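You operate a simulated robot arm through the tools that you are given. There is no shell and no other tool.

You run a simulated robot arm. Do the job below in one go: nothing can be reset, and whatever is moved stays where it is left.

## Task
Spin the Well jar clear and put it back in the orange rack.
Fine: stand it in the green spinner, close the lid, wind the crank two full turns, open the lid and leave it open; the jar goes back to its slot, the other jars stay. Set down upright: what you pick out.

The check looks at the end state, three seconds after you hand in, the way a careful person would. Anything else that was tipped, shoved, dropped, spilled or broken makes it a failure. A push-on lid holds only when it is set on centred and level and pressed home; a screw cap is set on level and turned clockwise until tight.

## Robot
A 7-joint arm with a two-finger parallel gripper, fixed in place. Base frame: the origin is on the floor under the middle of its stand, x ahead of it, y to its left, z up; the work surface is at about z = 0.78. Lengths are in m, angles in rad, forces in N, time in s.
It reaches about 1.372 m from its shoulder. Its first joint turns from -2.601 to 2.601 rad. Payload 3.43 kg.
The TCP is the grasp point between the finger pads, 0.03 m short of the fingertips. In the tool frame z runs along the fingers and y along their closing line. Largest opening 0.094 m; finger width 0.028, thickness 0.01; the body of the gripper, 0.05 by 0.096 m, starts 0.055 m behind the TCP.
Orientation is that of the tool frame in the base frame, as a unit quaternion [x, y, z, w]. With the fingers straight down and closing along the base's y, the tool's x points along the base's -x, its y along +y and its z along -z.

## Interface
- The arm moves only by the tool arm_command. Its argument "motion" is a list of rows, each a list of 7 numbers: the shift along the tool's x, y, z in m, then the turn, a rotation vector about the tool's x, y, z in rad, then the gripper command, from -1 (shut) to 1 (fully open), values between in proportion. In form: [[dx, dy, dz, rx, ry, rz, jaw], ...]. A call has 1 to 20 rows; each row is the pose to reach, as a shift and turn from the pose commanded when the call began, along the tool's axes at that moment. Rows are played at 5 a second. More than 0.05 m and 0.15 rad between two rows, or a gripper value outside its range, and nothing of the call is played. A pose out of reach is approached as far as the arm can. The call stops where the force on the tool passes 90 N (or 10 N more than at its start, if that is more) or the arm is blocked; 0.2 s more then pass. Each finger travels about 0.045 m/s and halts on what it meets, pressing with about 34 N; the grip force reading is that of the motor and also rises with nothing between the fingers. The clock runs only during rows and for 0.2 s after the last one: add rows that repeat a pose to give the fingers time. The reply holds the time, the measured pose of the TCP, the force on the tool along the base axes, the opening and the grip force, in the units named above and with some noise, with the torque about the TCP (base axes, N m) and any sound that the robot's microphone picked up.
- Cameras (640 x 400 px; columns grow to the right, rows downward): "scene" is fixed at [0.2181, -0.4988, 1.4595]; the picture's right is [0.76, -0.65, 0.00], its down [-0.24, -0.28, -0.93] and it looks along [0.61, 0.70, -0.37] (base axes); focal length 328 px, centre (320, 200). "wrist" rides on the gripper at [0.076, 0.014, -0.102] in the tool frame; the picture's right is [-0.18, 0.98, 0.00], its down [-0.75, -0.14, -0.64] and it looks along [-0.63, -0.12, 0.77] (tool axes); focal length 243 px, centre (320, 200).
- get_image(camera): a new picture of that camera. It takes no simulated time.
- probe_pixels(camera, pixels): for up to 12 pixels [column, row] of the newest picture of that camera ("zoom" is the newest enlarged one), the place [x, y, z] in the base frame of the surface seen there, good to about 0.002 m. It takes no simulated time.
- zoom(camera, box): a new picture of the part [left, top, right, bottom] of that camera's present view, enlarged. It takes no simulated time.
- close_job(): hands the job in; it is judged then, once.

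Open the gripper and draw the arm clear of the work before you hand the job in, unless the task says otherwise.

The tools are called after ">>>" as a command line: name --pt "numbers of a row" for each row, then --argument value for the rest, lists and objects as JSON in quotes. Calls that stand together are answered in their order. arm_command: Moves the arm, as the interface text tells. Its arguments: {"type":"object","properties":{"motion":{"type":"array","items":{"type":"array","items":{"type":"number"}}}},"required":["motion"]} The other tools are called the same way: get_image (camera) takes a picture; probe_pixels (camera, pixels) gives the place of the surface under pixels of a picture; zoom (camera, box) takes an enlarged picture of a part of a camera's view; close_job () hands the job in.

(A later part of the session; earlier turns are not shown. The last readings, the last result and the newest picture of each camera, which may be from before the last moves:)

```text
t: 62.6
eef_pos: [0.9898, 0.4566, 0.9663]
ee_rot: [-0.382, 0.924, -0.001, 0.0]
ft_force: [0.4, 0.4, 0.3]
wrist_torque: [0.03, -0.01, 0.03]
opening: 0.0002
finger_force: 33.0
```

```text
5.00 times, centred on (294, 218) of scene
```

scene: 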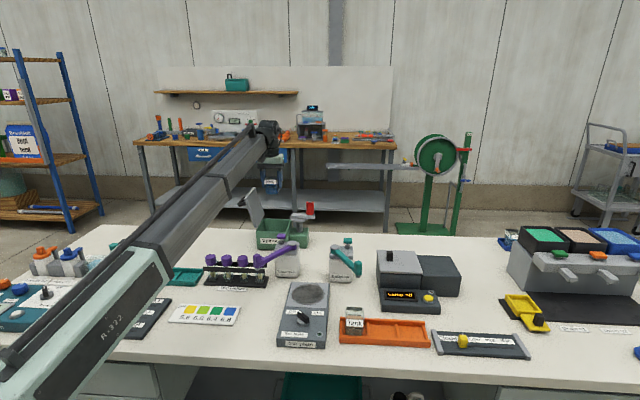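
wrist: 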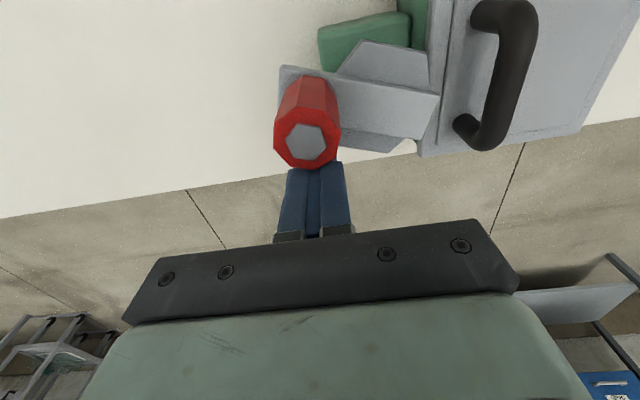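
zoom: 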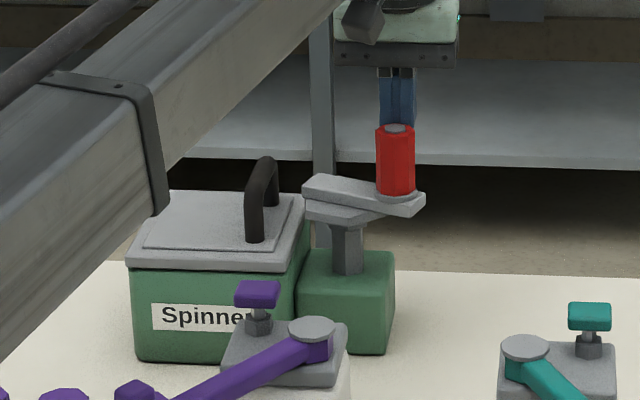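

One full turn plus about 18° done, crank tracking well. I continue with the second turn, next 160°.

>>> arm_command --pt "0.0063 -0.0017 0 0 0 0 -1" --pt "0.0128 -0.0025 0 0 0 0 -1" --pt "0.0194 -0.0025 0 0 0 0 -1" --pt "0.0258 -0.0014 0 0 0 0 -1" --pt "0.0321 0.0005 0 0 0 0 -1" --pt "0.038 0.0032 0 0 0 0 -1" --pt "0.0435 0.0067 0 0 0 0 -1" --pt "0.0485 0.011 0 0 0 0 -1" --pt "0.0528 0.0159 0 0 0 0 -1" --pt "0.0564 0.0214 0 0 0 0 -1" --pt "0.0592 0.0273 0 0 0 0 -1" --pt "0.0611 0.0336 0 0 0 0 -1" --pt "0.0621 0.04 0 0 0 0 -1" --pt "0.0623 0.0466 0 0 0 0 -1" --pt "0.0615 0.0531 0 0 0 0 -1" --pt "0.0598 0.0594 0 0 0 0 -1" --pt "0.0573 0.0654 0 0 0 0 -1" --pt "0.0539 0.0711 0 0 0 0 -1" --pt "0.0498 0.0762 0 0 0 0 -1" --pt "0.0451 0.0806 0 0 0 0 -1"

>>> get_image --camera "wrist"

>>> zoom --camera "scene" --box '[230, 180, 358, 255]'

```text
t: 66.8
eef_pos: [0.9028, 0.484, 0.9684]
ee_rot: [-0.383, 0.924, 0.0, 0.0]
ft_force: [0.6, -0.7, 0.2]
wrist_torque: [0.0, 0.03, 0.03]
opening: 0.0
finger_force: 32.8
```

```text
taken
```

wrist: 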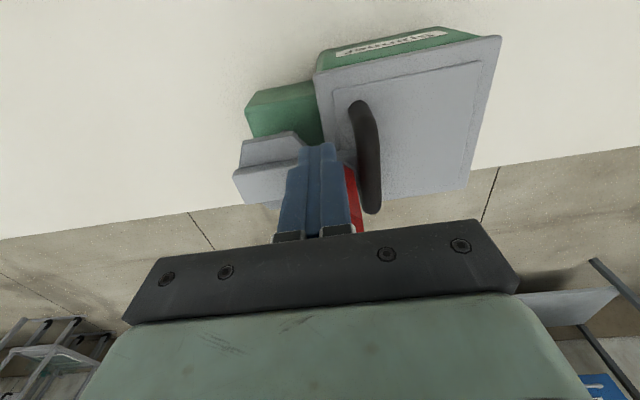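

```text
5.00 times, centred on (294, 218) of scene
```

zoom: 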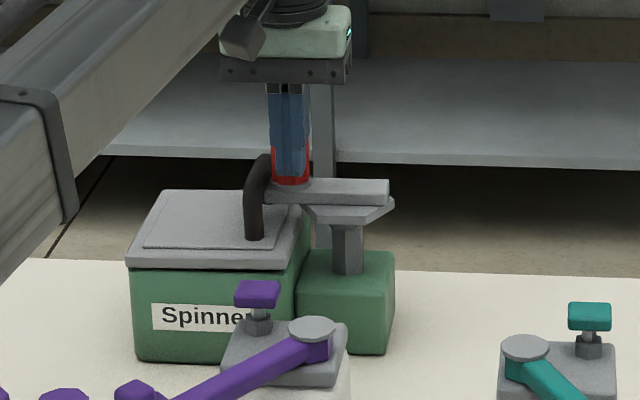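

The crank is near -183° of the second turn. I continue 160° more, leaving the last bit for a careful finish.

>>> arm_command --pt "-0.0053 0.0038 0 0 0 0 -1" --pt "-0.0112 0.0068 0 0 0 0 -1" --pt "-0.0173 0.0089 0 0 0 0 -1" --pt "-0.0238 0.0102 0 0 0 0 -1" --pt "-0.0303 0.0106 0 0 0 0 -1" --pt "-0.0368 0.01 0 0 0 0 -1" --pt "-0.0432 0.0086 0 0 0 0 -1" --pt "-0.0493 0.0062 0 0 0 0 -1" --pt "-0.0551 0.0031 0 0 0 0 -1" --pt "-0.0603 -0.0008 0 0 0 0 -1" --pt "-0.0649 -0.0055 0 0 0 0 -1" --pt "-0.0689 -0.0107 0 0 0 0 -1" --pt "-0.0721 -0.0164 0 0 0 0 -1" --pt "-0.0744 -0.0225 0 0 0 0 -1" --pt "-0.0759 -0.0288 0 0 0 0 -1" --pt "-0.0765 -0.0354 0 0 0 0 -1" --pt "-0.0762 -0.0419 0 0 0 0 -1" --pt "-0.075 -0.0483 0 0 0 0 -1" --pt "-0.0729 -0.0545 0 0 0 0 -1" --pt "-0.0699 -0.0604 0 0 0 0 -1"

>>> get_image --camera "wrist"

>>> zoom --camera "scene" --box '[230, 180, 358, 255]'

```text
t: 71.0
eef_pos: [0.9954, 0.4887, 0.9674]
ee_rot: [-0.382, 0.924, 0.0, 0.0]
ft_force: [0.6, 2.6, 0.2]
wrist_torque: [0.0, 0.01, 0.0]
opening: 0.0
finger_force: 32.9
```

```text
taken
```

wrist: 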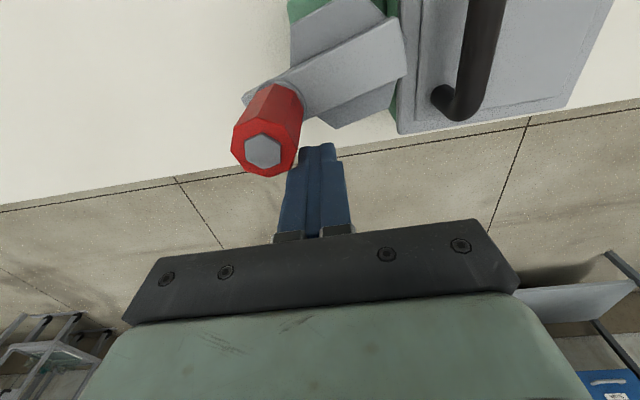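

```text
5.00 times, centred on (294, 218) of scene
```

zoom: 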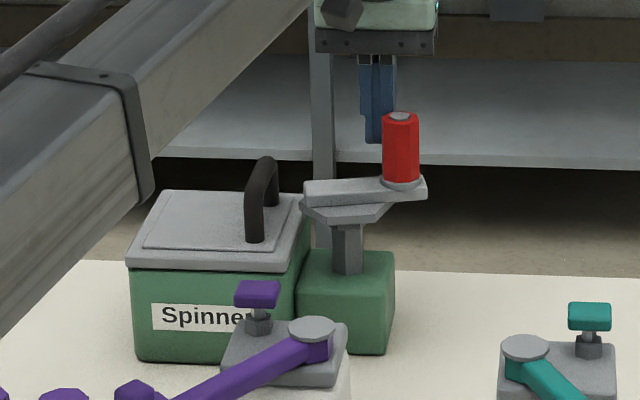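

The crank is just short of completing the second turn. I zoom to measure the arm's exact angle.

>>> zoom --camera "wrist" --box '[220, 0, 420, 190]'

```text
2.11 times, centred on (320, 95) of wrist
```

zoom: 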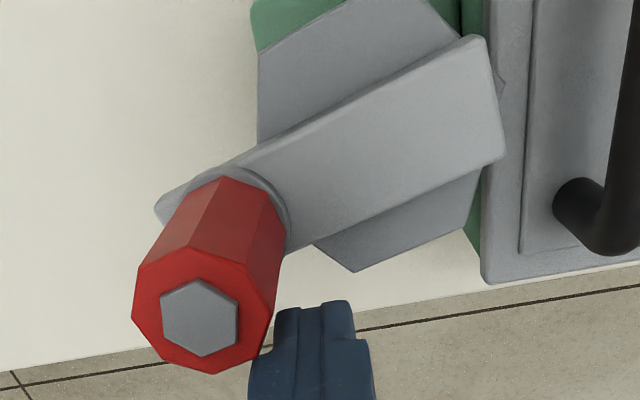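

>>> probe_pixels --camera "zoom" --pixels '[[200, 318], [135, 300], [270, 305], [195, 255], [210, 370], [478, 42], [500, 155], [162, 208], [295, 245], [380, 130]]'

```text
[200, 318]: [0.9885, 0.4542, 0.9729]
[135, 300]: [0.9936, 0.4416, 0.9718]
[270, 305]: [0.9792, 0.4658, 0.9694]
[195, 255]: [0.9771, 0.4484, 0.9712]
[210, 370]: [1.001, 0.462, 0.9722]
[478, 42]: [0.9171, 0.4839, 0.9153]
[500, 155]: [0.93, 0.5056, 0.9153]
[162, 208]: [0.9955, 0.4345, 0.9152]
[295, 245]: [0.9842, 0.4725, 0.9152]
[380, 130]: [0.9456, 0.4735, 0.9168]
```

The crank is at about +12.5° from its +u start direction, so it needs ~13° more plus a small margin. I push on slowly to a finger angle of 36°.

>>> arm_command --pt "0.0019 -0.0029 0 0 0 0 -1" --pt "0.0044 -0.0061 0 0 0 0 -1" --pt "0.0071 -0.0092 0 0 0 0 -1" --pt "0.0101 -0.0119 0 0 0 0 -1" --pt "0.0127 -0.0139 0 0 0 0 -1" --pt "0.0127 -0.0139 0 0 0 0 -1"

>>> get_image --camera "wrist"

>>> zoom --camera "wrist" --box '[220, 0, 420, 190]'

```text
t: 72.4
eef_pos: [0.9954, 0.4705, 0.9677]
ee_rot: [-0.382, 0.924, 0.0, 0.0]
ft_force: [0.2, 0.2, -0.3]
wrist_torque: [-0.04, -0.03, 0.01]
opening: 0.0003
finger_force: 33.1
```

```text
taken
```

wrist: 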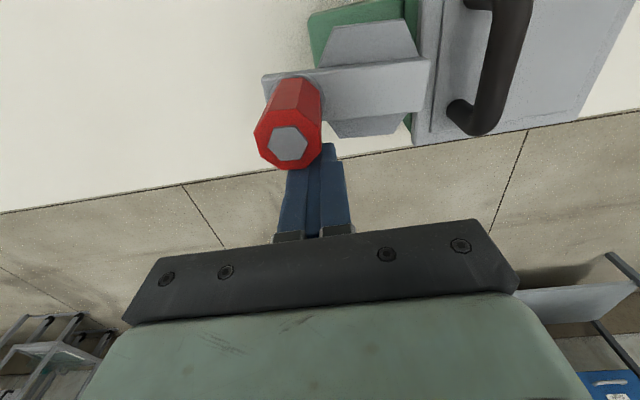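

```text
2.11 times, centred on (320, 95) of wrist
```

zoom: 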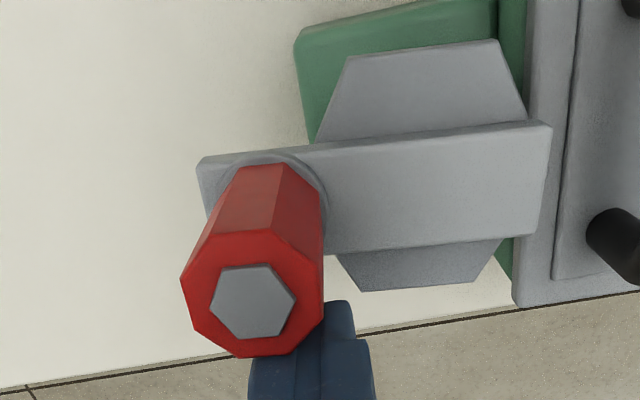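

>>> probe_pixels --camera "zoom" --pixels '[[252, 302], [183, 275], [322, 290], [255, 232], [265, 352], [545, 125], [540, 230], [202, 165], [330, 248], [400, 190]]'

```text
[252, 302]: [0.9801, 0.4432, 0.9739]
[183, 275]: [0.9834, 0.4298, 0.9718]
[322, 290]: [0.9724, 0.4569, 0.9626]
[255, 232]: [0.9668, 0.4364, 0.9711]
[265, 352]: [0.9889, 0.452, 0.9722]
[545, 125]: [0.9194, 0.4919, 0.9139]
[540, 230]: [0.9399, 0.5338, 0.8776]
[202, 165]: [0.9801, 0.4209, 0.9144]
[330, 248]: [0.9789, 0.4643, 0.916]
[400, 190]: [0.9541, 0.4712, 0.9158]
```

The crank now stands about 5° past its starting direction after two turns (≈725° total). I back the fingers off the knob, rise, and move above the lid handle with jaws at 0.026.

>>> arm_command --pt "-0.008 0 0 0 0 0 -1" --pt "-0.008 0 -0.03 0 0 0 -1" --pt "-0.008 0 -0.075 0 0 0 -1" --pt "-0.008 0 -0.12 0 0 0 -1" --pt "0.002 0.03 -0.13 0 0 0 -0.447" --pt "0.012 0.065 -0.13 0 0 0 -0.447" --pt "0.022 0.095 -0.13 0 0 0 -0.447" --pt "0.029 0.1073 -0.13 0 0 0 -0.447" --pt "0.029 0.1073 -0.13 0 0 0 -0.447" --pt "0.029 0.1073 -0.13 0 0 0 -0.447"

>>> arm_command --pt "0 0 0 0 0 0 -0.447"

>>> get_image --camera "wrist"

>>> zoom --camera "wrist" --box '[220, 0, 420, 170]'

>>> get_image --camera "scene"

```text
t: 74.6
eef_pos: [0.8974, 0.5257, 1.1011]
ee_rot: [-0.383, 0.924, 0.0, 0.0]
ft_force: [0.1, 0.3, 0.0]
wrist_torque: [-0.03, 0.03, -0.02]
opening: 0.0256
finger_force: 0.0
```

```text
t: 75.0
eef_pos: [0.8987, 0.5264, 1.1001]
ee_rot: [-0.382, 0.924, 0.001, 0.0]
ft_force: [0.4, -1.0, -0.9]
wrist_torque: [-0.01, -0.01, 0.0]
opening: 0.0259
finger_force: 0.0
```

```text
taken
```

wrist: 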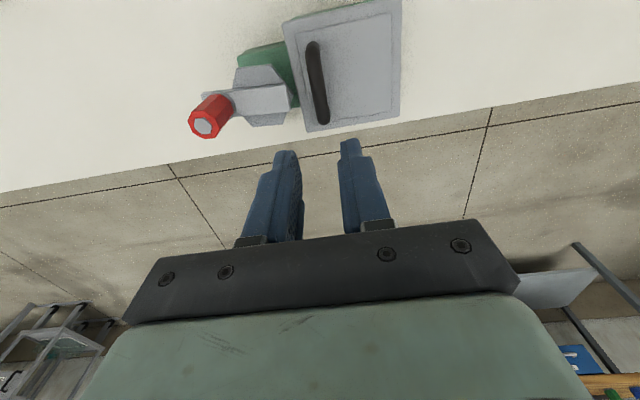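

```text
2.35 times, centred on (320, 85) of wrist
```

zoom: 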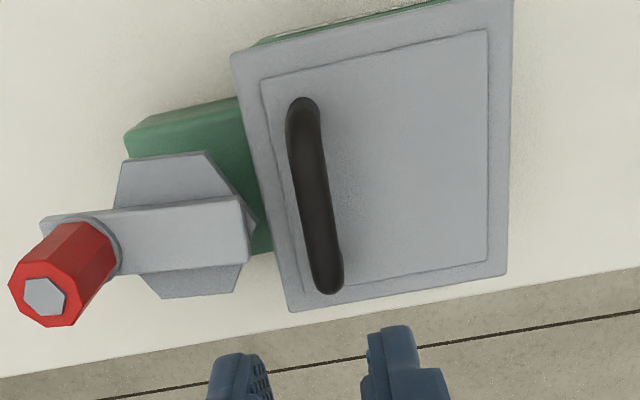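

```text
taken
```

scene: 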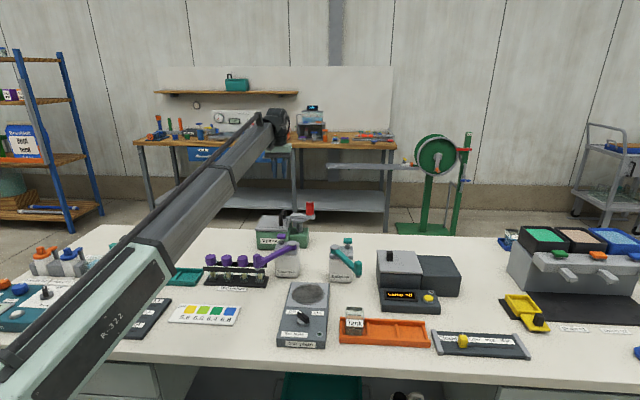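

TCP reads u 0.263, v 1.007. I probe the handle bar's edges at mid-length to centre the grip.

>>> probe_pixels --camera "zoom" --pixels '[[300, 180], [311, 180], [322, 180], [308, 220], [318, 220], [330, 220], [303, 110], [325, 280], [400, 150], [245, 250], [255, 225]]'

```text
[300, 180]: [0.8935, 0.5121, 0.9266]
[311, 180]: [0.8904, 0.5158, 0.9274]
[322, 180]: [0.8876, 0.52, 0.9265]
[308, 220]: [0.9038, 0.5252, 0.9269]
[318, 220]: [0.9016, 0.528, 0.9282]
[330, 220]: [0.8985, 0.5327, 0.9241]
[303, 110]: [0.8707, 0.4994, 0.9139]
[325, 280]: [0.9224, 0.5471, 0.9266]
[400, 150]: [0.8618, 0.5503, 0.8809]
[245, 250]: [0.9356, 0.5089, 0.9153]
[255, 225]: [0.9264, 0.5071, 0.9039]
```

Bar centre is u 0.2643 with top at z 0.928. I descend to TCP z≈0.936 around the bar and check before clamping.

>>> arm_command --pt "0 -0.0012 0.03 0 0 0 -0.447" --pt "0 -0.0012 0.065 0 0 0 -0.447" --pt "0 -0.0012 0.1 0 0 0 -0.447" --pt "0 -0.0012 0.125 0 0 0 -0.447" --pt "0 -0.0012 0.145 0 0 0 -0.447" --pt "0 -0.0012 0.158 0 0 0 -0.447" --pt "0 -0.0012 0.1646 0 0 0 -0.447" --pt "0 -0.0012 0.1646 0 0 0 -0.447"

>>> get_image --camera "wrist"

>>> zoom --camera "scene" --box '[230, 160, 358, 255]'

```text
t: 76.8
eef_pos: [0.8991, 0.5264, 0.9331]
ee_rot: [-0.383, 0.924, 0.0, 0.0]
ft_force: [0.6, -0.4, -0.2]
wrist_torque: [0.03, 0.0, -0.04]
opening: 0.0258
finger_force: 0.0
```

```text
taken
```

wrist: 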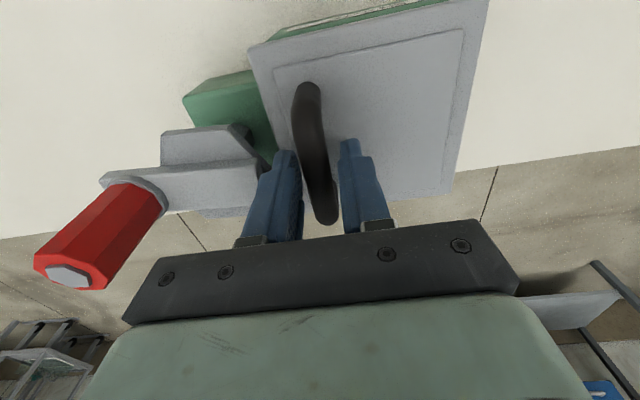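

```text
4.21 times, centred on (294, 208) of scene
```

zoom: 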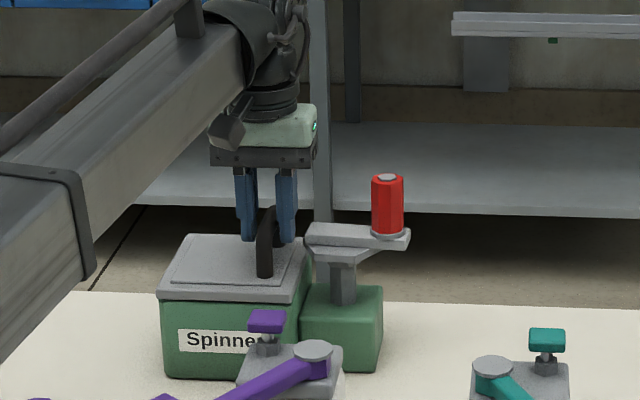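

The bar is between the fingers. I close on it firmly.

>>> arm_command --pt "0 0 0 0 0 0 -0.65" --pt "0 0 0 0 0 0 -0.9" --pt "0 0 0 0 0 0 -0.9" --pt "0 0 0 0 0 0 -0.9"

```text
t: 77.8
eef_pos: [0.8982, 0.5251, 0.9318]
ee_rot: [-0.382, 0.924, 0.0, 0.0]
ft_force: [9.2, -7.3, 4.0]
wrist_torque: [-0.18, -0.09, 0.08]
opening: 0.0152
finger_force: 45.0
```

Clamped (opening 0.0152) with a small 12 N offset in u. I begin lifting along the hinge arc, first about 12°, and check forces.

>>> arm_command --pt "0 -0.001 0 0 0 0 -0.9" --pt "0 0.0005 -0.0034 0 0 0 -0.9" --pt "0 0.0017 -0.0069 0 0 0 -0.9" --pt "0 0.0034 -0.0102 0 0 0 -0.9" --pt "0 0.005 -0.0135 0 0 0 -0.9" --pt "0 0.009 -0.0198 0 0 0 -0.9" --pt "0 0.009 -0.0198 0 0 0 -0.9"

>>> get_image --camera "wrist"

>>> zoom --camera "scene" --box '[230, 160, 358, 255]'

```text
t: 79.4
eef_pos: [0.8916, 0.5305, 0.9522]
ee_rot: [-0.383, 0.924, 0.0, -0.001]
ft_force: [-4.2, 0.1, -3.7]
wrist_torque: [0.15, -0.07, 0.25]
opening: 0.0157
finger_force: 45.4
```

```text
taken
```

wrist: 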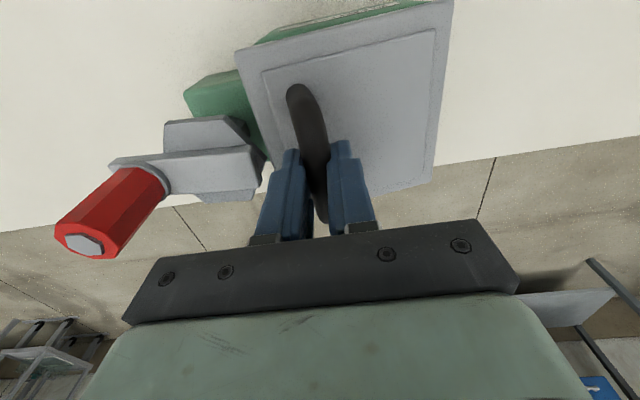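

```text
4.21 times, centred on (294, 208) of scene
```

zoom: 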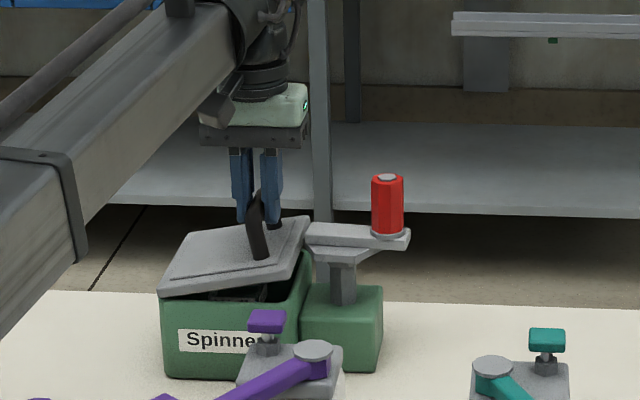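

The lid lifts cleanly with little force. I continue along the arc to about 82°.

>>> arm_command --pt "0 0.0067 -0.009 0 0 0 -0.9" --pt "0 0.0143 -0.0172 0 0 0 -0.9" --pt "0 0.0227 -0.0246 0 0 0 -0.9" --pt "0 0.0318 -0.0311 0 0 0 -0.9" --pt "0 0.0416 -0.0365 0 0 0 -0.9" --pt "0 0.0519 -0.041 0 0 0 -0.9" --pt "0 0.0625 -0.0443 0 0 0 -0.9" --pt "0 0.0735 -0.0465 0 0 0 -0.9"

>>> get_image --camera "wrist"

>>> zoom --camera "scene" --box '[230, 160, 358, 255]'

```text
t: 81.2
eef_pos: [0.8404, 0.5838, 0.9988]
ee_rot: [-0.383, 0.924, 0.001, 0.001]
ft_force: [5.9, 3.4, 0.4]
wrist_torque: [-0.31, 0.02, 1.2]
opening: 0.0154
finger_force: 45.1
```

```text
taken
```

wrist: 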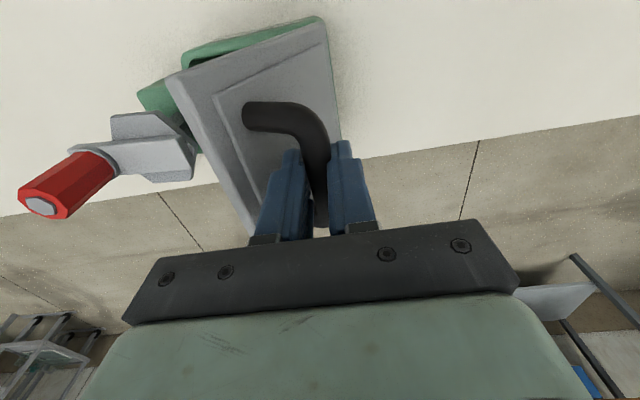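

```text
4.21 times, centred on (294, 208) of scene
```

zoom: 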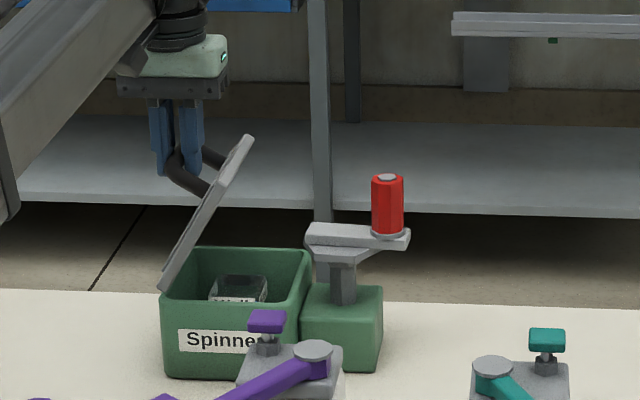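

The lid is past half way, jar visible inside. I continue to about 118°, past vertical.

>>> arm_command --pt "0 0.0112 -0.001 0 0 0 -0.9" --pt "0 0.0223 -0.0009 0 0 0 -0.9" --pt "0 0.0335 0.0004 0 0 0 -0.9" --pt "0 0.0444 0.0029 0 0 0 -0.9" --pt "0 0.055 0.0065 0 0 0 -0.9" --pt "0 0.0651 0.0111 0 0 0 -0.9" --pt "0 0.0651 0.0111 0 0 0 -0.9"

>>> get_image --camera "wrist"

>>> zoom --camera "scene" --box '[200, 150, 328, 250]'

```text
t: 82.8
eef_pos: [0.7951, 0.6274, 0.9903]
ee_rot: [-0.382, 0.924, 0.0, -0.001]
ft_force: [-1.9, -1.0, -0.3]
wrist_torque: [-0.57, 0.41, 1.24]
opening: 0.0158
finger_force: 44.9
```

```text
taken
```

wrist: 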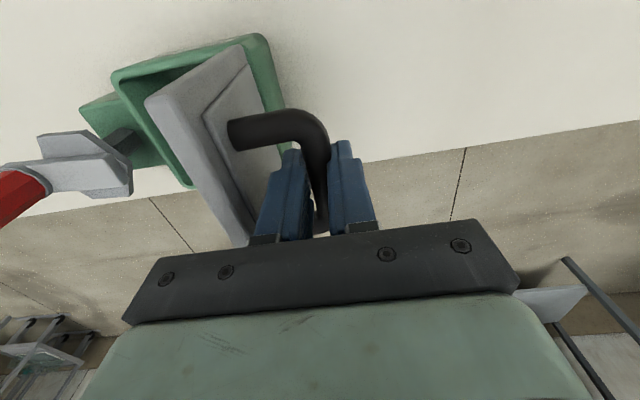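

```text
4.00 times, centred on (264, 200) of scene
```

zoom: 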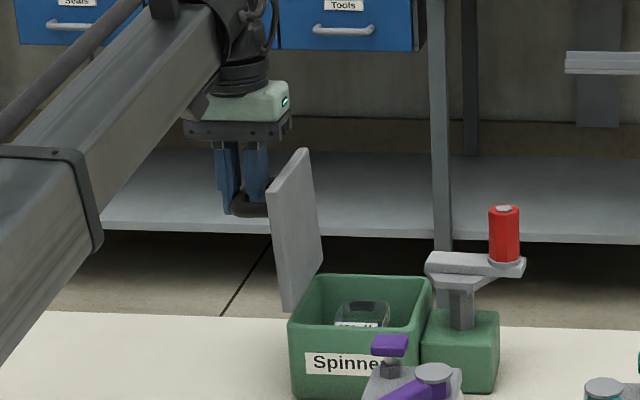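

The lid is just past vertical. I ease it on to about 126°, close to where it rested originally.

>>> arm_command --pt "0 0.0025 0.0013 0 0 0 -0.9" --pt "0 0.0049 0.0027 0 0 0 -0.9" --pt "0 0.0073 0.0042 0 0 0 -0.9" --pt "0 0.0096 0.0057 0 0 0 -0.9" --pt "0 0.0125 0.0077 0 0 0 -0.9" --pt "0 0.0125 0.0077 0 0 0 -0.9"

>>> zoom --camera "scene" --box '[200, 150, 328, 250]'

```text
t: 84.2
eef_pos: [0.7846, 0.6376, 0.9814]
ee_rot: [-0.382, 0.924, 0.0, -0.001]
ft_force: [-14.4, -16.1, -1.5]
wrist_torque: [-0.09, 0.04, 1.26]
opening: 0.0157
finger_force: 45.2
```

```text
4.00 times, centred on (264, 200) of scene
```

zoom: 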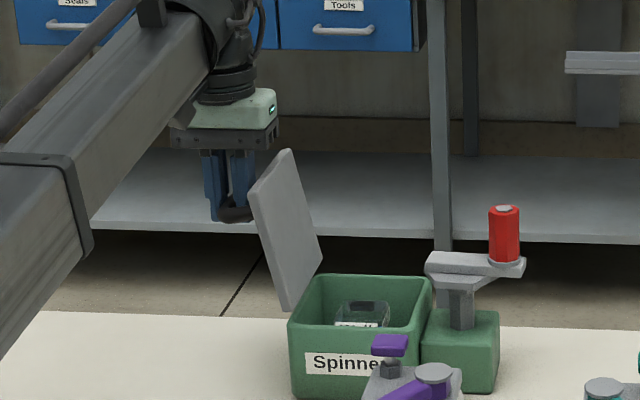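

A 21 N sideways force built up along the bar from the clamp, so I now open the jaws to release the handle here.

>>> arm_command --pt "0 0 0 0 0 0 -0.6" --pt "0 0 0 0 0 0 -0.447" --pt "0 0 0 0 0 0 -0.447" --pt "0 0 0 0 0 0 -0.447"

>>> get_image --camera "wrist"

>>> zoom --camera "scene" --box '[200, 150, 328, 250]'

```text
t: 85.2
eef_pos: [0.7865, 0.6396, 0.9798]
ee_rot: [-0.383, 0.924, 0.0, 0.0]
ft_force: [0.8, -0.1, 0.3]
wrist_torque: [0.0, -0.03, -0.01]
opening: 0.0262
finger_force: 0.0
```

```text
taken
```

wrist: 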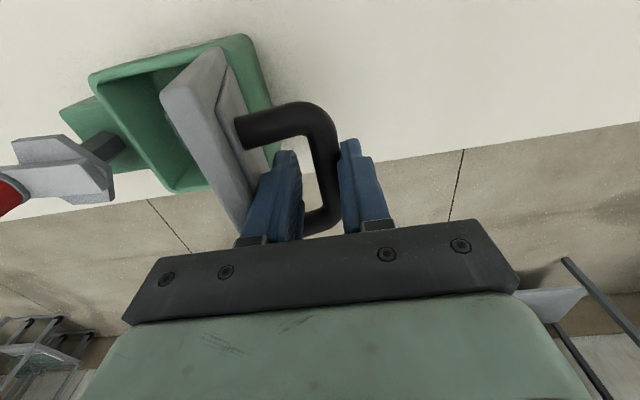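

```text
4.00 times, centred on (264, 200) of scene
```

zoom: 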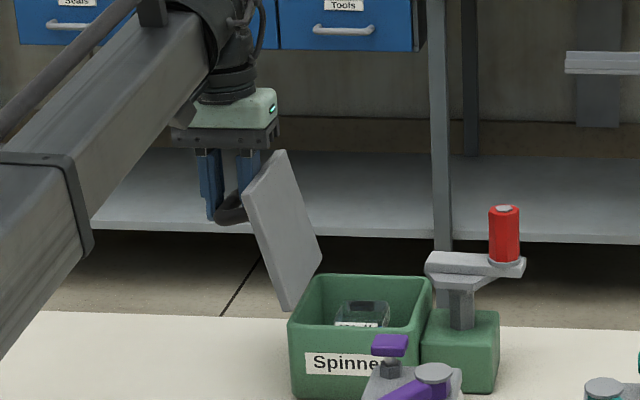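

The lid settled to its open rest. I shift 4 mm outward and rise straight up clear of the handle.

>>> arm_command --pt "0 0.004 0 0 0 0 -0.447" --pt "0 0.004 -0.02 0 0 0 -0.447" --pt "0 0.004 -0.05 0 0 0 -0.447" --pt "0 0.004 -0.09 0 0 0 -0.447" --pt "0 0.004 -0.13 0 0 0 -0.447" --pt "0 0.004 -0.16 0 0 0 -0.447" --pt "0 0.004 -0.16 0 0 0 -0.447"

>>> zoom --camera "scene" --box '[200, 150, 328, 250]'

>>> get_image --camera "wrist"

```text
t: 86.8
eef_pos: [0.7815, 0.6396, 1.1441]
ee_rot: [-0.383, 0.924, 0.0, 0.0]
ft_force: [-0.7, -0.5, 0.0]
wrist_torque: [-0.03, 0.01, 0.0]
opening: 0.0261
finger_force: 0.1
```

```text
4.00 times, centred on (264, 200) of scene
```

zoom: 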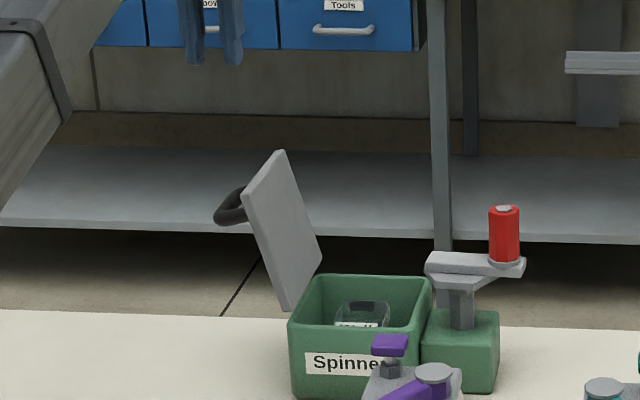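

```text
taken
```

wrist: 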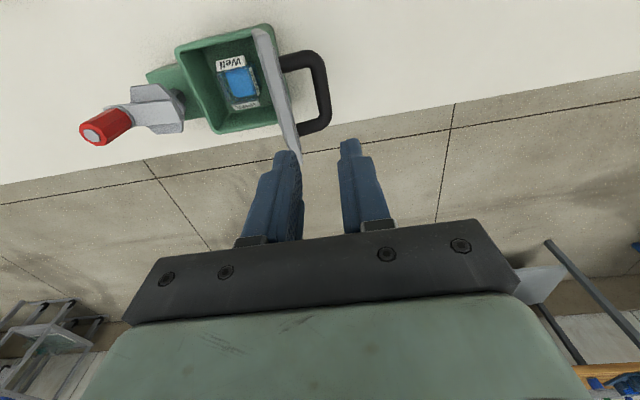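

The lid is open at its stop and the jar is still standing. I move above the spinner centre with the jaws opened to 0.07 and look at the jar.

>>> arm_command --pt "-0.001 -0.03 0 0 0 0 0.5" --pt "-0.002 -0.065 0 0 0 0 0.5" --pt "-0.003 -0.1 0 0 0 0 0.5" --pt "-0.004 -0.1296 0 0 0 0 0.5" --pt "-0.004 -0.1296 0 0 0 0 0.5" --pt "-0.004 -0.1296 0 0 0 0 0.5"

>>> arm_command --pt "0 0 0 0 0 0 0.5"

>>> get_image --camera "wrist"

>>> zoom --camera "wrist" --box '[240, 0, 400, 130]'

```text
t: 88.2
eef_pos: [0.88, 0.5524, 1.1433]
ee_rot: [-0.383, 0.924, 0.0, 0.0]
ft_force: [0.2, 0.8, 0.5]
wrist_torque: [-0.02, -0.02, 0.0]
opening: 0.0706
finger_force: 0.1
```

```text
t: 88.6
eef_pos: [0.879, 0.5532, 1.1442]
ee_rot: [-0.383, 0.924, -0.001, 0.0]
ft_force: [0.0, 0.3, 0.1]
wrist_torque: [0.02, -0.01, 0.01]
opening: 0.0705
finger_force: 0.2
```

```text
taken
```

wrist: 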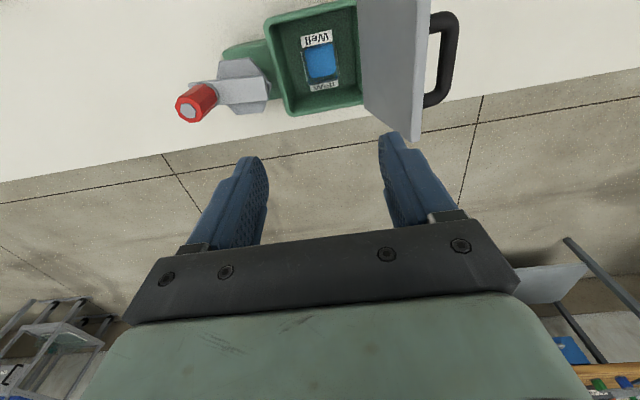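

```text
3.08 times, centred on (320, 65) of wrist
```

zoom: 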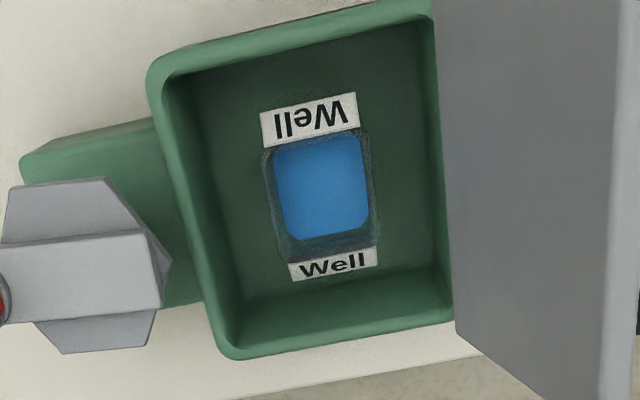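

The jar stands square in the middle. I probe its side walls and labels to centre the grip.

>>> probe_pixels --camera "zoom" --pixels '[[270, 180], [278, 220], [370, 170], [376, 215], [310, 120], [330, 262], [322, 185], [300, 100], [300, 140], [355, 255], [265, 160], [368, 145]]'

```text
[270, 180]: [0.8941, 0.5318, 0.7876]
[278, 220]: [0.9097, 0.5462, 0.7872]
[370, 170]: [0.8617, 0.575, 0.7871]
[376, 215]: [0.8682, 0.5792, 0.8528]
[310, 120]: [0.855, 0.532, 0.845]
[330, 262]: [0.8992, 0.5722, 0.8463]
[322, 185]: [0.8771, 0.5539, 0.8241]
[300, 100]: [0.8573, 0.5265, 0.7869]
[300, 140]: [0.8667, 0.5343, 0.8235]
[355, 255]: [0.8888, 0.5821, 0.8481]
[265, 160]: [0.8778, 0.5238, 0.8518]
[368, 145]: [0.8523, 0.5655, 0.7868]
```

The jar centre is (u 0.230, v 1.0106), right under the gripper. I descend with jaws at 0.07 to z≈0.842.

>>> arm_command --pt "0.0015 0.0005 0.04 0 0 0 0.5" --pt "0.0015 0.0005 0.085 0 0 0 0.5" --pt "0.0015 0.0005 0.13 0 0 0 0.5" --pt "0.0015 0.0005 0.17 0 0 0 0.5" --pt "0.0015 0.0005 0.205 0 0 0 0.5" --pt "0.0015 0.0005 0.235 0 0 0 0.5" --pt "0.0015 0.0005 0.26 0 0 0 0.5" --pt "0.0015 0.0005 0.28 0 0 0 0.5" --pt "0.0015 0.0005 0.293 0 0 0 0.5" --pt "0.0015 0.0005 0.302 0 0 0 0.5" --pt "0.0015 0.0005 0.302 0 0 0 0.5"

>>> get_image --camera "wrist"

```text
t: 91.0
eef_pos: [0.8775, 0.5521, 0.838]
ee_rot: [-0.383, 0.924, 0.001, 0.0]
ft_force: [0.8, 0.2, 0.5]
wrist_torque: [0.0, 0.02, -0.01]
opening: 0.0705
finger_force: 0.0
```

```text
taken
```

wrist: 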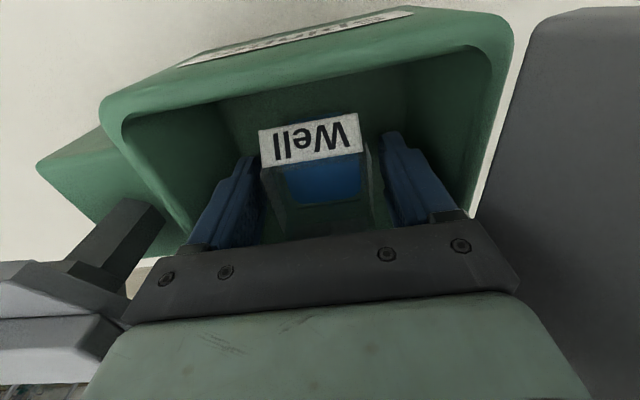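

The fingers straddle the jar. I close on it.

>>> arm_command --pt "0 0 0 0 0 0 0.25" --pt "0 0 0 0 0 0 0.1" --pt "0 0 0 0 0 0 -0.1" --pt "0 0 0 0 0 0 -0.3" --pt "0 0 0 0 0 0 -0.3"

>>> arm_command --pt "0 0 0 0 0 0 -0.3"

```text
t: 92.2
eef_pos: [0.8766, 0.5515, 0.8393]
ee_rot: [-0.383, 0.924, 0.0, -0.001]
ft_force: [0.2, -0.1, 0.6]
wrist_torque: [-0.03, -0.02, -0.01]
opening: 0.0537
finger_force: 33.9
```

```text
t: 92.6
eef_pos: [0.8765, 0.5519, 0.8387]
ee_rot: [-0.382, 0.924, 0.001, 0.0]
ft_force: [0.2, 0.1, -0.4]
wrist_torque: [0.02, 0.0, 0.0]
opening: 0.0535
finger_force: 34.0
```

Jar gripped (0.0536, 34 N). I lift it straight up smoothly to z≈1.06.

>>> arm_command --pt "0 0 -0.005 0 0 0 -0.3" --pt "0 0 -0.015 0 0 0 -0.3" --pt "0 0 -0.03 0 0 0 -0.3" --pt "0 0 -0.05 0 0 0 -0.3" --pt "0 0 -0.075 0 0 0 -0.3" --pt "0 0 -0.1 0 0 0 -0.3" --pt "0 0 -0.125 0 0 0 -0.3" --pt "0 0 -0.15 0 0 0 -0.3" --pt "0 0 -0.175 0 0 0 -0.3" --pt "0 0 -0.2 0 0 0 -0.3" --pt "0 0 -0.215 0 0 0 -0.3" --pt "0 0 -0.22 0 0 0 -0.3" --pt "0 0 -0.22 0 0 0 -0.3"

>>> get_image --camera "wrist"

>>> zoom --camera "scene" --box '[200, 150, 328, 250]'

```text
t: 95.4
eef_pos: [0.8766, 0.5503, 1.0601]
ee_rot: [-0.383, 0.924, 0.0, 0.0]
ft_force: [0.5, -0.1, -1.6]
wrist_torque: [-0.01, 0.01, -0.02]
opening: 0.0535
finger_force: 34.6
```

```text
taken
```

wrist: 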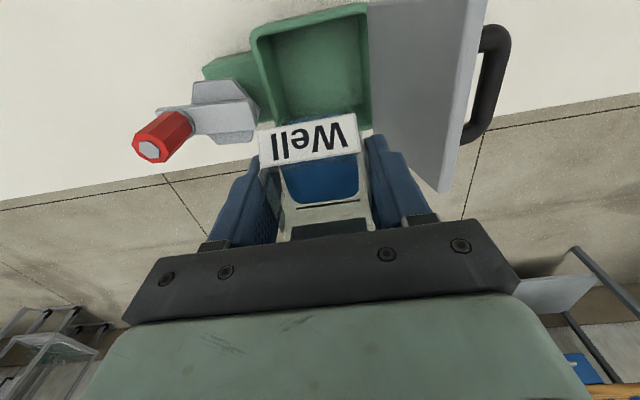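

```text
4.00 times, centred on (264, 200) of scene
```

zoom: 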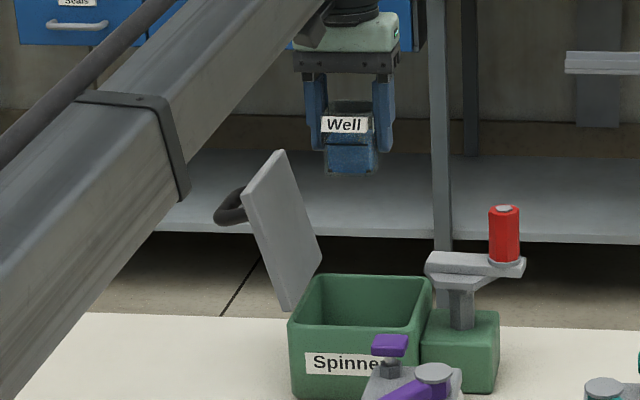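

The jar hangs level in the grip and the spinner is left open. I carry it back along the reverse route to above the rack's middle slot.

>>> arm_command --pt "0.0049 -0.004 0 0 0 0 -0.3" --pt "0.0147 -0.012 0 0 0 0 -0.3" --pt "0.0343 -0.0279 0 0 0 0 -0.3" --pt "0.0588 -0.0479 0 0 0 0 -0.3" --pt "0.0881 -0.0718 0 0 0 0 -0.3" --pt "0.1175 -0.0958 0 0 0 0 -0.3" --pt "0.1469 -0.1197 0 0 0 0 -0.3" --pt "0.1763 -0.1436 0 0 0 0 -0.3" --pt "0.2057 -0.1676 0 0 0 0 -0.3" --pt "0.2351 -0.1915 0 0 0 0 -0.3" --pt "0.2644 -0.2155 0 0 0 0 -0.3" --pt "0.2938 -0.2394 0 0 0 0 -0.3" --pt "0.3232 -0.2633 0 0 0 0 -0.3" --pt "0.3526 -0.2873 0 0 0 0 -0.3" --pt "0.382 -0.3112 0 0 0 0 -0.3" --pt "0.4113 -0.3352 0 0 0 0 -0.3" --pt "0.4358 -0.3551 0 0 0 0 -0.3" --pt "0.4603 -0.3751 0 0 0 0 -0.3" --pt "0.4799 -0.391 0 0 0 0 -0.3" --pt "0.4897 -0.399 0 0 0 0 -0.3"

>>> arm_command --pt "0 0 0 0 0 0 -0.3"

>>> get_image --camera "wrist"

>>> get_image --camera "scene"

```text
t: 99.6
eef_pos: [0.8131, -0.0739, 1.0604]
ee_rot: [-0.383, 0.924, 0.0, 0.0]
ft_force: [0.2, 0.1, -1.1]
wrist_torque: [0.0, 0.01, -0.06]
opening: 0.0534
finger_force: 34.1
```

```text
t: 100.0
eef_pos: [0.8147, -0.0747, 1.0601]
ee_rot: [-0.383, 0.924, 0.001, 0.0]
ft_force: [0.0, 0.2, -0.5]
wrist_torque: [0.01, 0.03, 0.02]
opening: 0.0538
finger_force: 34.0
```

```text
taken
```

wrist: 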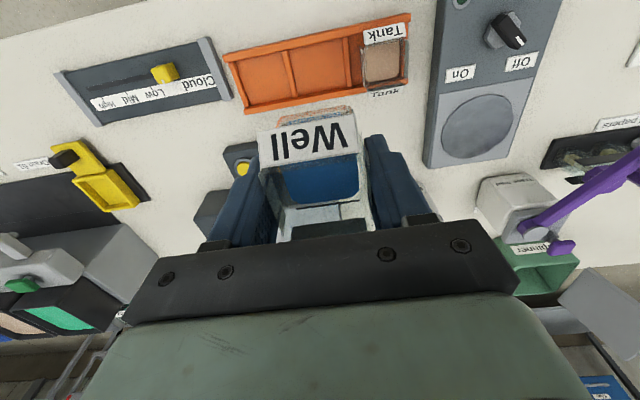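

```text
taken
```

scene: 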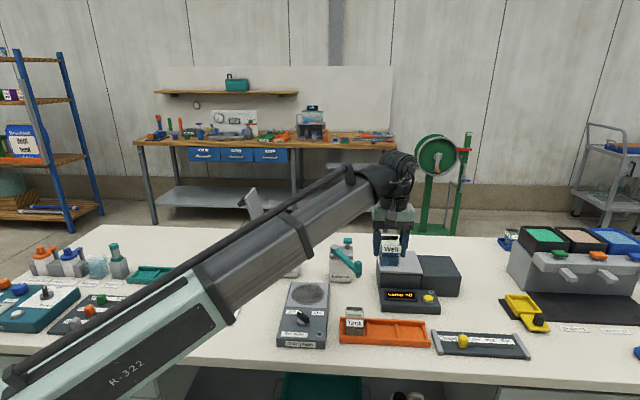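

TCP reads u 0.628, v 0.523. I zoom the wrist view on the rack's empty middle slot (315,70) to measure rails and dividers precisely.

>>> zoom --camera "wrist" --box '[215, 5, 425, 135]'

```text
3.05 times, centred on (320, 70) of wrist
```

zoom: 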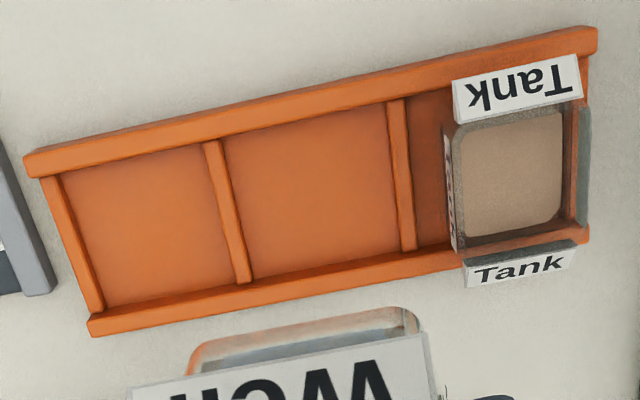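

>>> probe_pixels --camera "zoom" --pixels '[[305, 98], [305, 110], [310, 118], [320, 258], [322, 268], [325, 280], [212, 200], [228, 200], [235, 200], [395, 160], [408, 160], [388, 160]]'

>>> probe_pixels --camera "zoom" --pixels '[[120, 140], [120, 152], [250, 105], [250, 120], [250, 128], [160, 300], [165, 313], [320, 190], [350, 95], [350, 105], [360, 250], [360, 265]]'

```text
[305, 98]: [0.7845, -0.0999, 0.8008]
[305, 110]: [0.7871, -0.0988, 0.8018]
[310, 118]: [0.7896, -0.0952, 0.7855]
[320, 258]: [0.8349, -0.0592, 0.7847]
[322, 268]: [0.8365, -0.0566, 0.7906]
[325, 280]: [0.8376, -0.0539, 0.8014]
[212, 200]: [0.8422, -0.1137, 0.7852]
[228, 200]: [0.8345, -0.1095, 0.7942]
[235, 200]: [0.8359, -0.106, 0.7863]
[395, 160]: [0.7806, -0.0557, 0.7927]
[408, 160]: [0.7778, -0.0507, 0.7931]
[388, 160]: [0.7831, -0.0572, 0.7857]
```

```text
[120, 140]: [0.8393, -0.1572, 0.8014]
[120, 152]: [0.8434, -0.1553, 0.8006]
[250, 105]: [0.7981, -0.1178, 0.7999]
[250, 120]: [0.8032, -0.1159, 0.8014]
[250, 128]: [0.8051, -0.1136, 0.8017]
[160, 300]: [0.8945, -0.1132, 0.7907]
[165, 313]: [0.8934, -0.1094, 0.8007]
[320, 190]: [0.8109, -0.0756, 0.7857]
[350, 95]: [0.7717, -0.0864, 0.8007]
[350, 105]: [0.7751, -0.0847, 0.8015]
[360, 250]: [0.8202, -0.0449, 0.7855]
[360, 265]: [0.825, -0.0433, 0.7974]
```

The slot's inner extents are u 0.594–0.666 and v 0.4905–0.551, centre (0.630,0.5207). I nudge by -3 mm in v and +1.4 mm in u and take several readings.

>>> arm_command --pt "0.0015 -0.0007 0 0 0 0 -0.3" --pt "0.0028 -0.0014 0 0 0 0 -0.3" --pt "0.0028 -0.0014 0 0 0 0 -0.3"

>>> arm_command --pt "0 0 0 0 0 0 -0.3"

>>> arm_command --pt "0 0 0 0 0 0 -0.3"

>>> arm_command --pt "0 0 0 0 0 0 -0.3"

```text
t: 100.8
eef_pos: [0.8128, -0.0796, 1.0591]
ee_rot: [-0.382, 0.924, 0.0, 0.0]
ft_force: [-0.8, 0.5, -0.6]
wrist_torque: [-0.01, 0.01, 0.01]
opening: 0.0534
finger_force: 33.6
```

```text
t: 101.2
eef_pos: [0.812, -0.0793, 1.0576]
ee_rot: [-0.383, 0.924, 0.001, 0.0]
ft_force: [1.1, -0.8, -0.9]
wrist_torque: [-0.01, -0.03, 0.0]
opening: 0.0536
finger_force: 34.0
```

```text
t: 101.6
eef_pos: [0.8123, -0.0796, 1.0594]
ee_rot: [-0.383, 0.924, 0.0, 0.001]
ft_force: [0.1, -0.5, -1.0]
wrist_torque: [-0.04, 0.01, 0.02]
opening: 0.0535
finger_force: 34.2
```

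```text
t: 102.0
eef_pos: [0.8122, -0.0801, 1.0591]
ee_rot: [-0.383, 0.924, 0.001, -0.001]
ft_force: [0.6, -0.1, -0.7]
wrist_torque: [0.01, 0.03, 0.0]
opening: 0.0535
finger_force: 33.9
```

Averaged pose is u 0.6307, v 0.518; I nudge +1.5 mm in v and descend to TCP z≈0.88 to inspect alignment.

>>> arm_command --pt "-0.0015 0.0005 0.01 0 0 0 -0.3" --pt "-0.0015 0.0005 0.03 0 0 0 -0.3" --pt "-0.0015 0.0005 0.055 0 0 0 -0.3" --pt "-0.0015 0.0005 0.08 0 0 0 -0.3" --pt "-0.0015 0.0005 0.105 0 0 0 -0.3" --pt "-0.0015 0.0005 0.13 0 0 0 -0.3" --pt "-0.0015 0.0005 0.15 0 0 0 -0.3" --pt "-0.0015 0.0005 0.168 0 0 0 -0.3" --pt "-0.0015 0.0005 0.178 0 0 0 -0.3" --pt "-0.0015 0.0005 0.178 0 0 0 -0.3"

>>> arm_command --pt "0 0 0 0 0 0 -0.3"

>>> arm_command --pt "0 0 0 0 0 0 -0.3"

>>> zoom --camera "scene" --box '[330, 265, 442, 353]'

>>> get_image --camera "wrist"

```text
t: 104.2
eef_pos: [0.8145, -0.0768, 0.8807]
ee_rot: [-0.383, 0.924, 0.0, 0.001]
ft_force: [-0.1, 0.8, -1.2]
wrist_torque: [0.0, 0.02, -0.04]
opening: 0.0535
finger_force: 33.9
```

```text
t: 104.6
eef_pos: [0.8126, -0.0767, 0.8802]
ee_rot: [-0.382, 0.924, 0.0, 0.0]
ft_force: [0.4, -0.2, -1.3]
wrist_torque: [0.03, 0.0, 0.0]
opening: 0.0534
finger_force: 33.9
```

```text
t: 105.0
eef_pos: [0.8122, -0.0771, 0.88]
ee_rot: [-0.384, 0.923, -0.001, 0.0]
ft_force: [-0.5, -0.5, -1.1]
wrist_torque: [-0.02, 0.0, -0.02]
opening: 0.0535
finger_force: 34.1
```

```text
4.55 times, centred on (386, 309) of scene
```

zoom: 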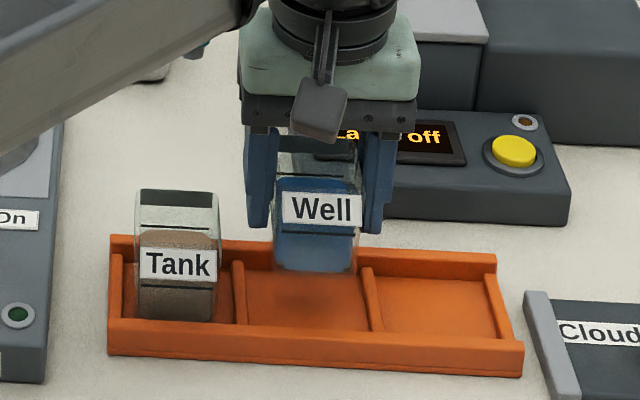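

```text
taken
```

wrist: 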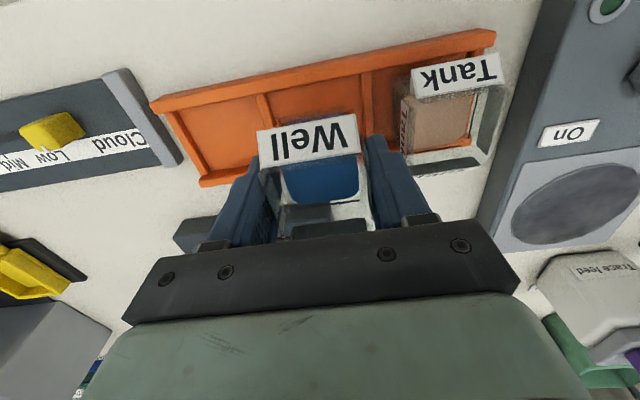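

TCP is now at u 0.629, v 0.5205, matching the slot. I cross-check the jar itself by probing its label and side in the newest pictures.

>>> probe_pixels --camera "zoom" --pixels '[[320, 198], [320, 218], [280, 230], [357, 235], [320, 160], [285, 180]]'

>>> probe_pixels --camera "wrist" --pixels '[[310, 135], [310, 145], [262, 142], [354, 128], [320, 180], [430, 80]]'

```text
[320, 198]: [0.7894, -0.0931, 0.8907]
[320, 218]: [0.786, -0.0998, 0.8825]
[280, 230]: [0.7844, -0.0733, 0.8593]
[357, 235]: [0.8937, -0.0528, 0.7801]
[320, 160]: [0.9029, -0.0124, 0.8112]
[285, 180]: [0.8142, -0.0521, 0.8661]
```

```text
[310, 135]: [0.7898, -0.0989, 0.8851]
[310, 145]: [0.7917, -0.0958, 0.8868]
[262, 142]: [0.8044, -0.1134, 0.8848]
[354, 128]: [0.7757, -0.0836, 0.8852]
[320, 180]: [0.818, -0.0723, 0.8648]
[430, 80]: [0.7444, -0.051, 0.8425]
```

The jar's label is at the same v (0.4925) as originally and centred in u. I lower to about 5 mm above the rack floor.

>>> arm_command --pt "0 0 0.008 0 0 0 -0.3" --pt "0 0 0.016 0 0 0 -0.3" --pt "0 0 0.024 0 0 0 -0.3" --pt "0 0 0.031 0 0 0 -0.3" --pt "0 0 0.037 0 0 0 -0.3" --pt "0 0 0.039 0 0 0 -0.3" --pt "0 0 0.039 0 0 0 -0.3"

```text
t: 106.6
eef_pos: [0.8128, -0.0795, 0.8408]
ee_rot: [-0.383, 0.924, 0.0, 0.0]
ft_force: [0.1, 1.0, -0.1]
wrist_torque: [0.03, 0.0, 0.01]
opening: 0.0535
finger_force: 34.1
```

No contact yet. I continue downward 1 mm at a time.

>>> arm_command --pt "0 0 0.001 0 0 0 -0.3" --pt "0 0 0.002 0 0 0 -0.3" --pt "0 0 0.002 0 0 0 -0.3"

```text
t: 107.4
eef_pos: [0.814, -0.0773, 0.8387]
ee_rot: [-0.382, 0.924, 0.0, 0.001]
ft_force: [0.2, -0.2, -0.6]
wrist_torque: [0.01, 0.0, 0.02]
opening: 0.0535
finger_force: 34.1
```

>>> arm_command --pt "0 0 0.001 0 0 0 -0.3" --pt "0 0 0.001 0 0 0 -0.3"

```text
t: 108.0
eef_pos: [0.8131, -0.0782, 0.8392]
ee_rot: [-0.383, 0.924, 0.0, 0.0]
ft_force: [-0.2, 0.5, -1.3]
wrist_torque: [0.04, 0.0, 0.03]
opening: 0.0536
finger_force: 34.1
```

Still hanging free (-1.3 N). I step down one more millimetre at a time.

>>> arm_command --pt "0 0 0.001 0 0 0 -0.3" --pt "0 0 0.001 0 0 0 -0.3"

>>> arm_command --pt "0 0 0.001 0 0 0 -0.3" --pt "0 0 0.001 0 0 0 -0.3"

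```text
t: 108.6
eef_pos: [0.8119, -0.078, 0.8373]
ee_rot: [-0.383, 0.924, 0.0, 0.0]
ft_force: [0.3, -0.5, -0.6]
wrist_torque: [0.01, -0.01, -0.03]
opening: 0.0536
finger_force: 34.0
```

```text
t: 109.2
eef_pos: [0.8124, -0.079, 0.8373]
ee_rot: [-0.382, 0.924, 0.001, 0.0]
ft_force: [0.6, 0.0, -1.0]
wrist_torque: [-0.02, 0.02, 0.02]
opening: 0.0535
finger_force: 34.1
```

Still no contact; one more millimetre.

>>> arm_command --pt "0 0 0.001 0 0 0 -0.3" --pt "0 0 0.001 0 0 0 -0.3"

```text
t: 109.8
eef_pos: [0.8142, -0.0782, 0.8371]
ee_rot: [-0.383, 0.924, 0.0, 0.0]
ft_force: [0.1, -0.8, 7.4]
wrist_torque: [0.01, 0.03, 0.0]
opening: 0.0533
finger_force: 34.2
```

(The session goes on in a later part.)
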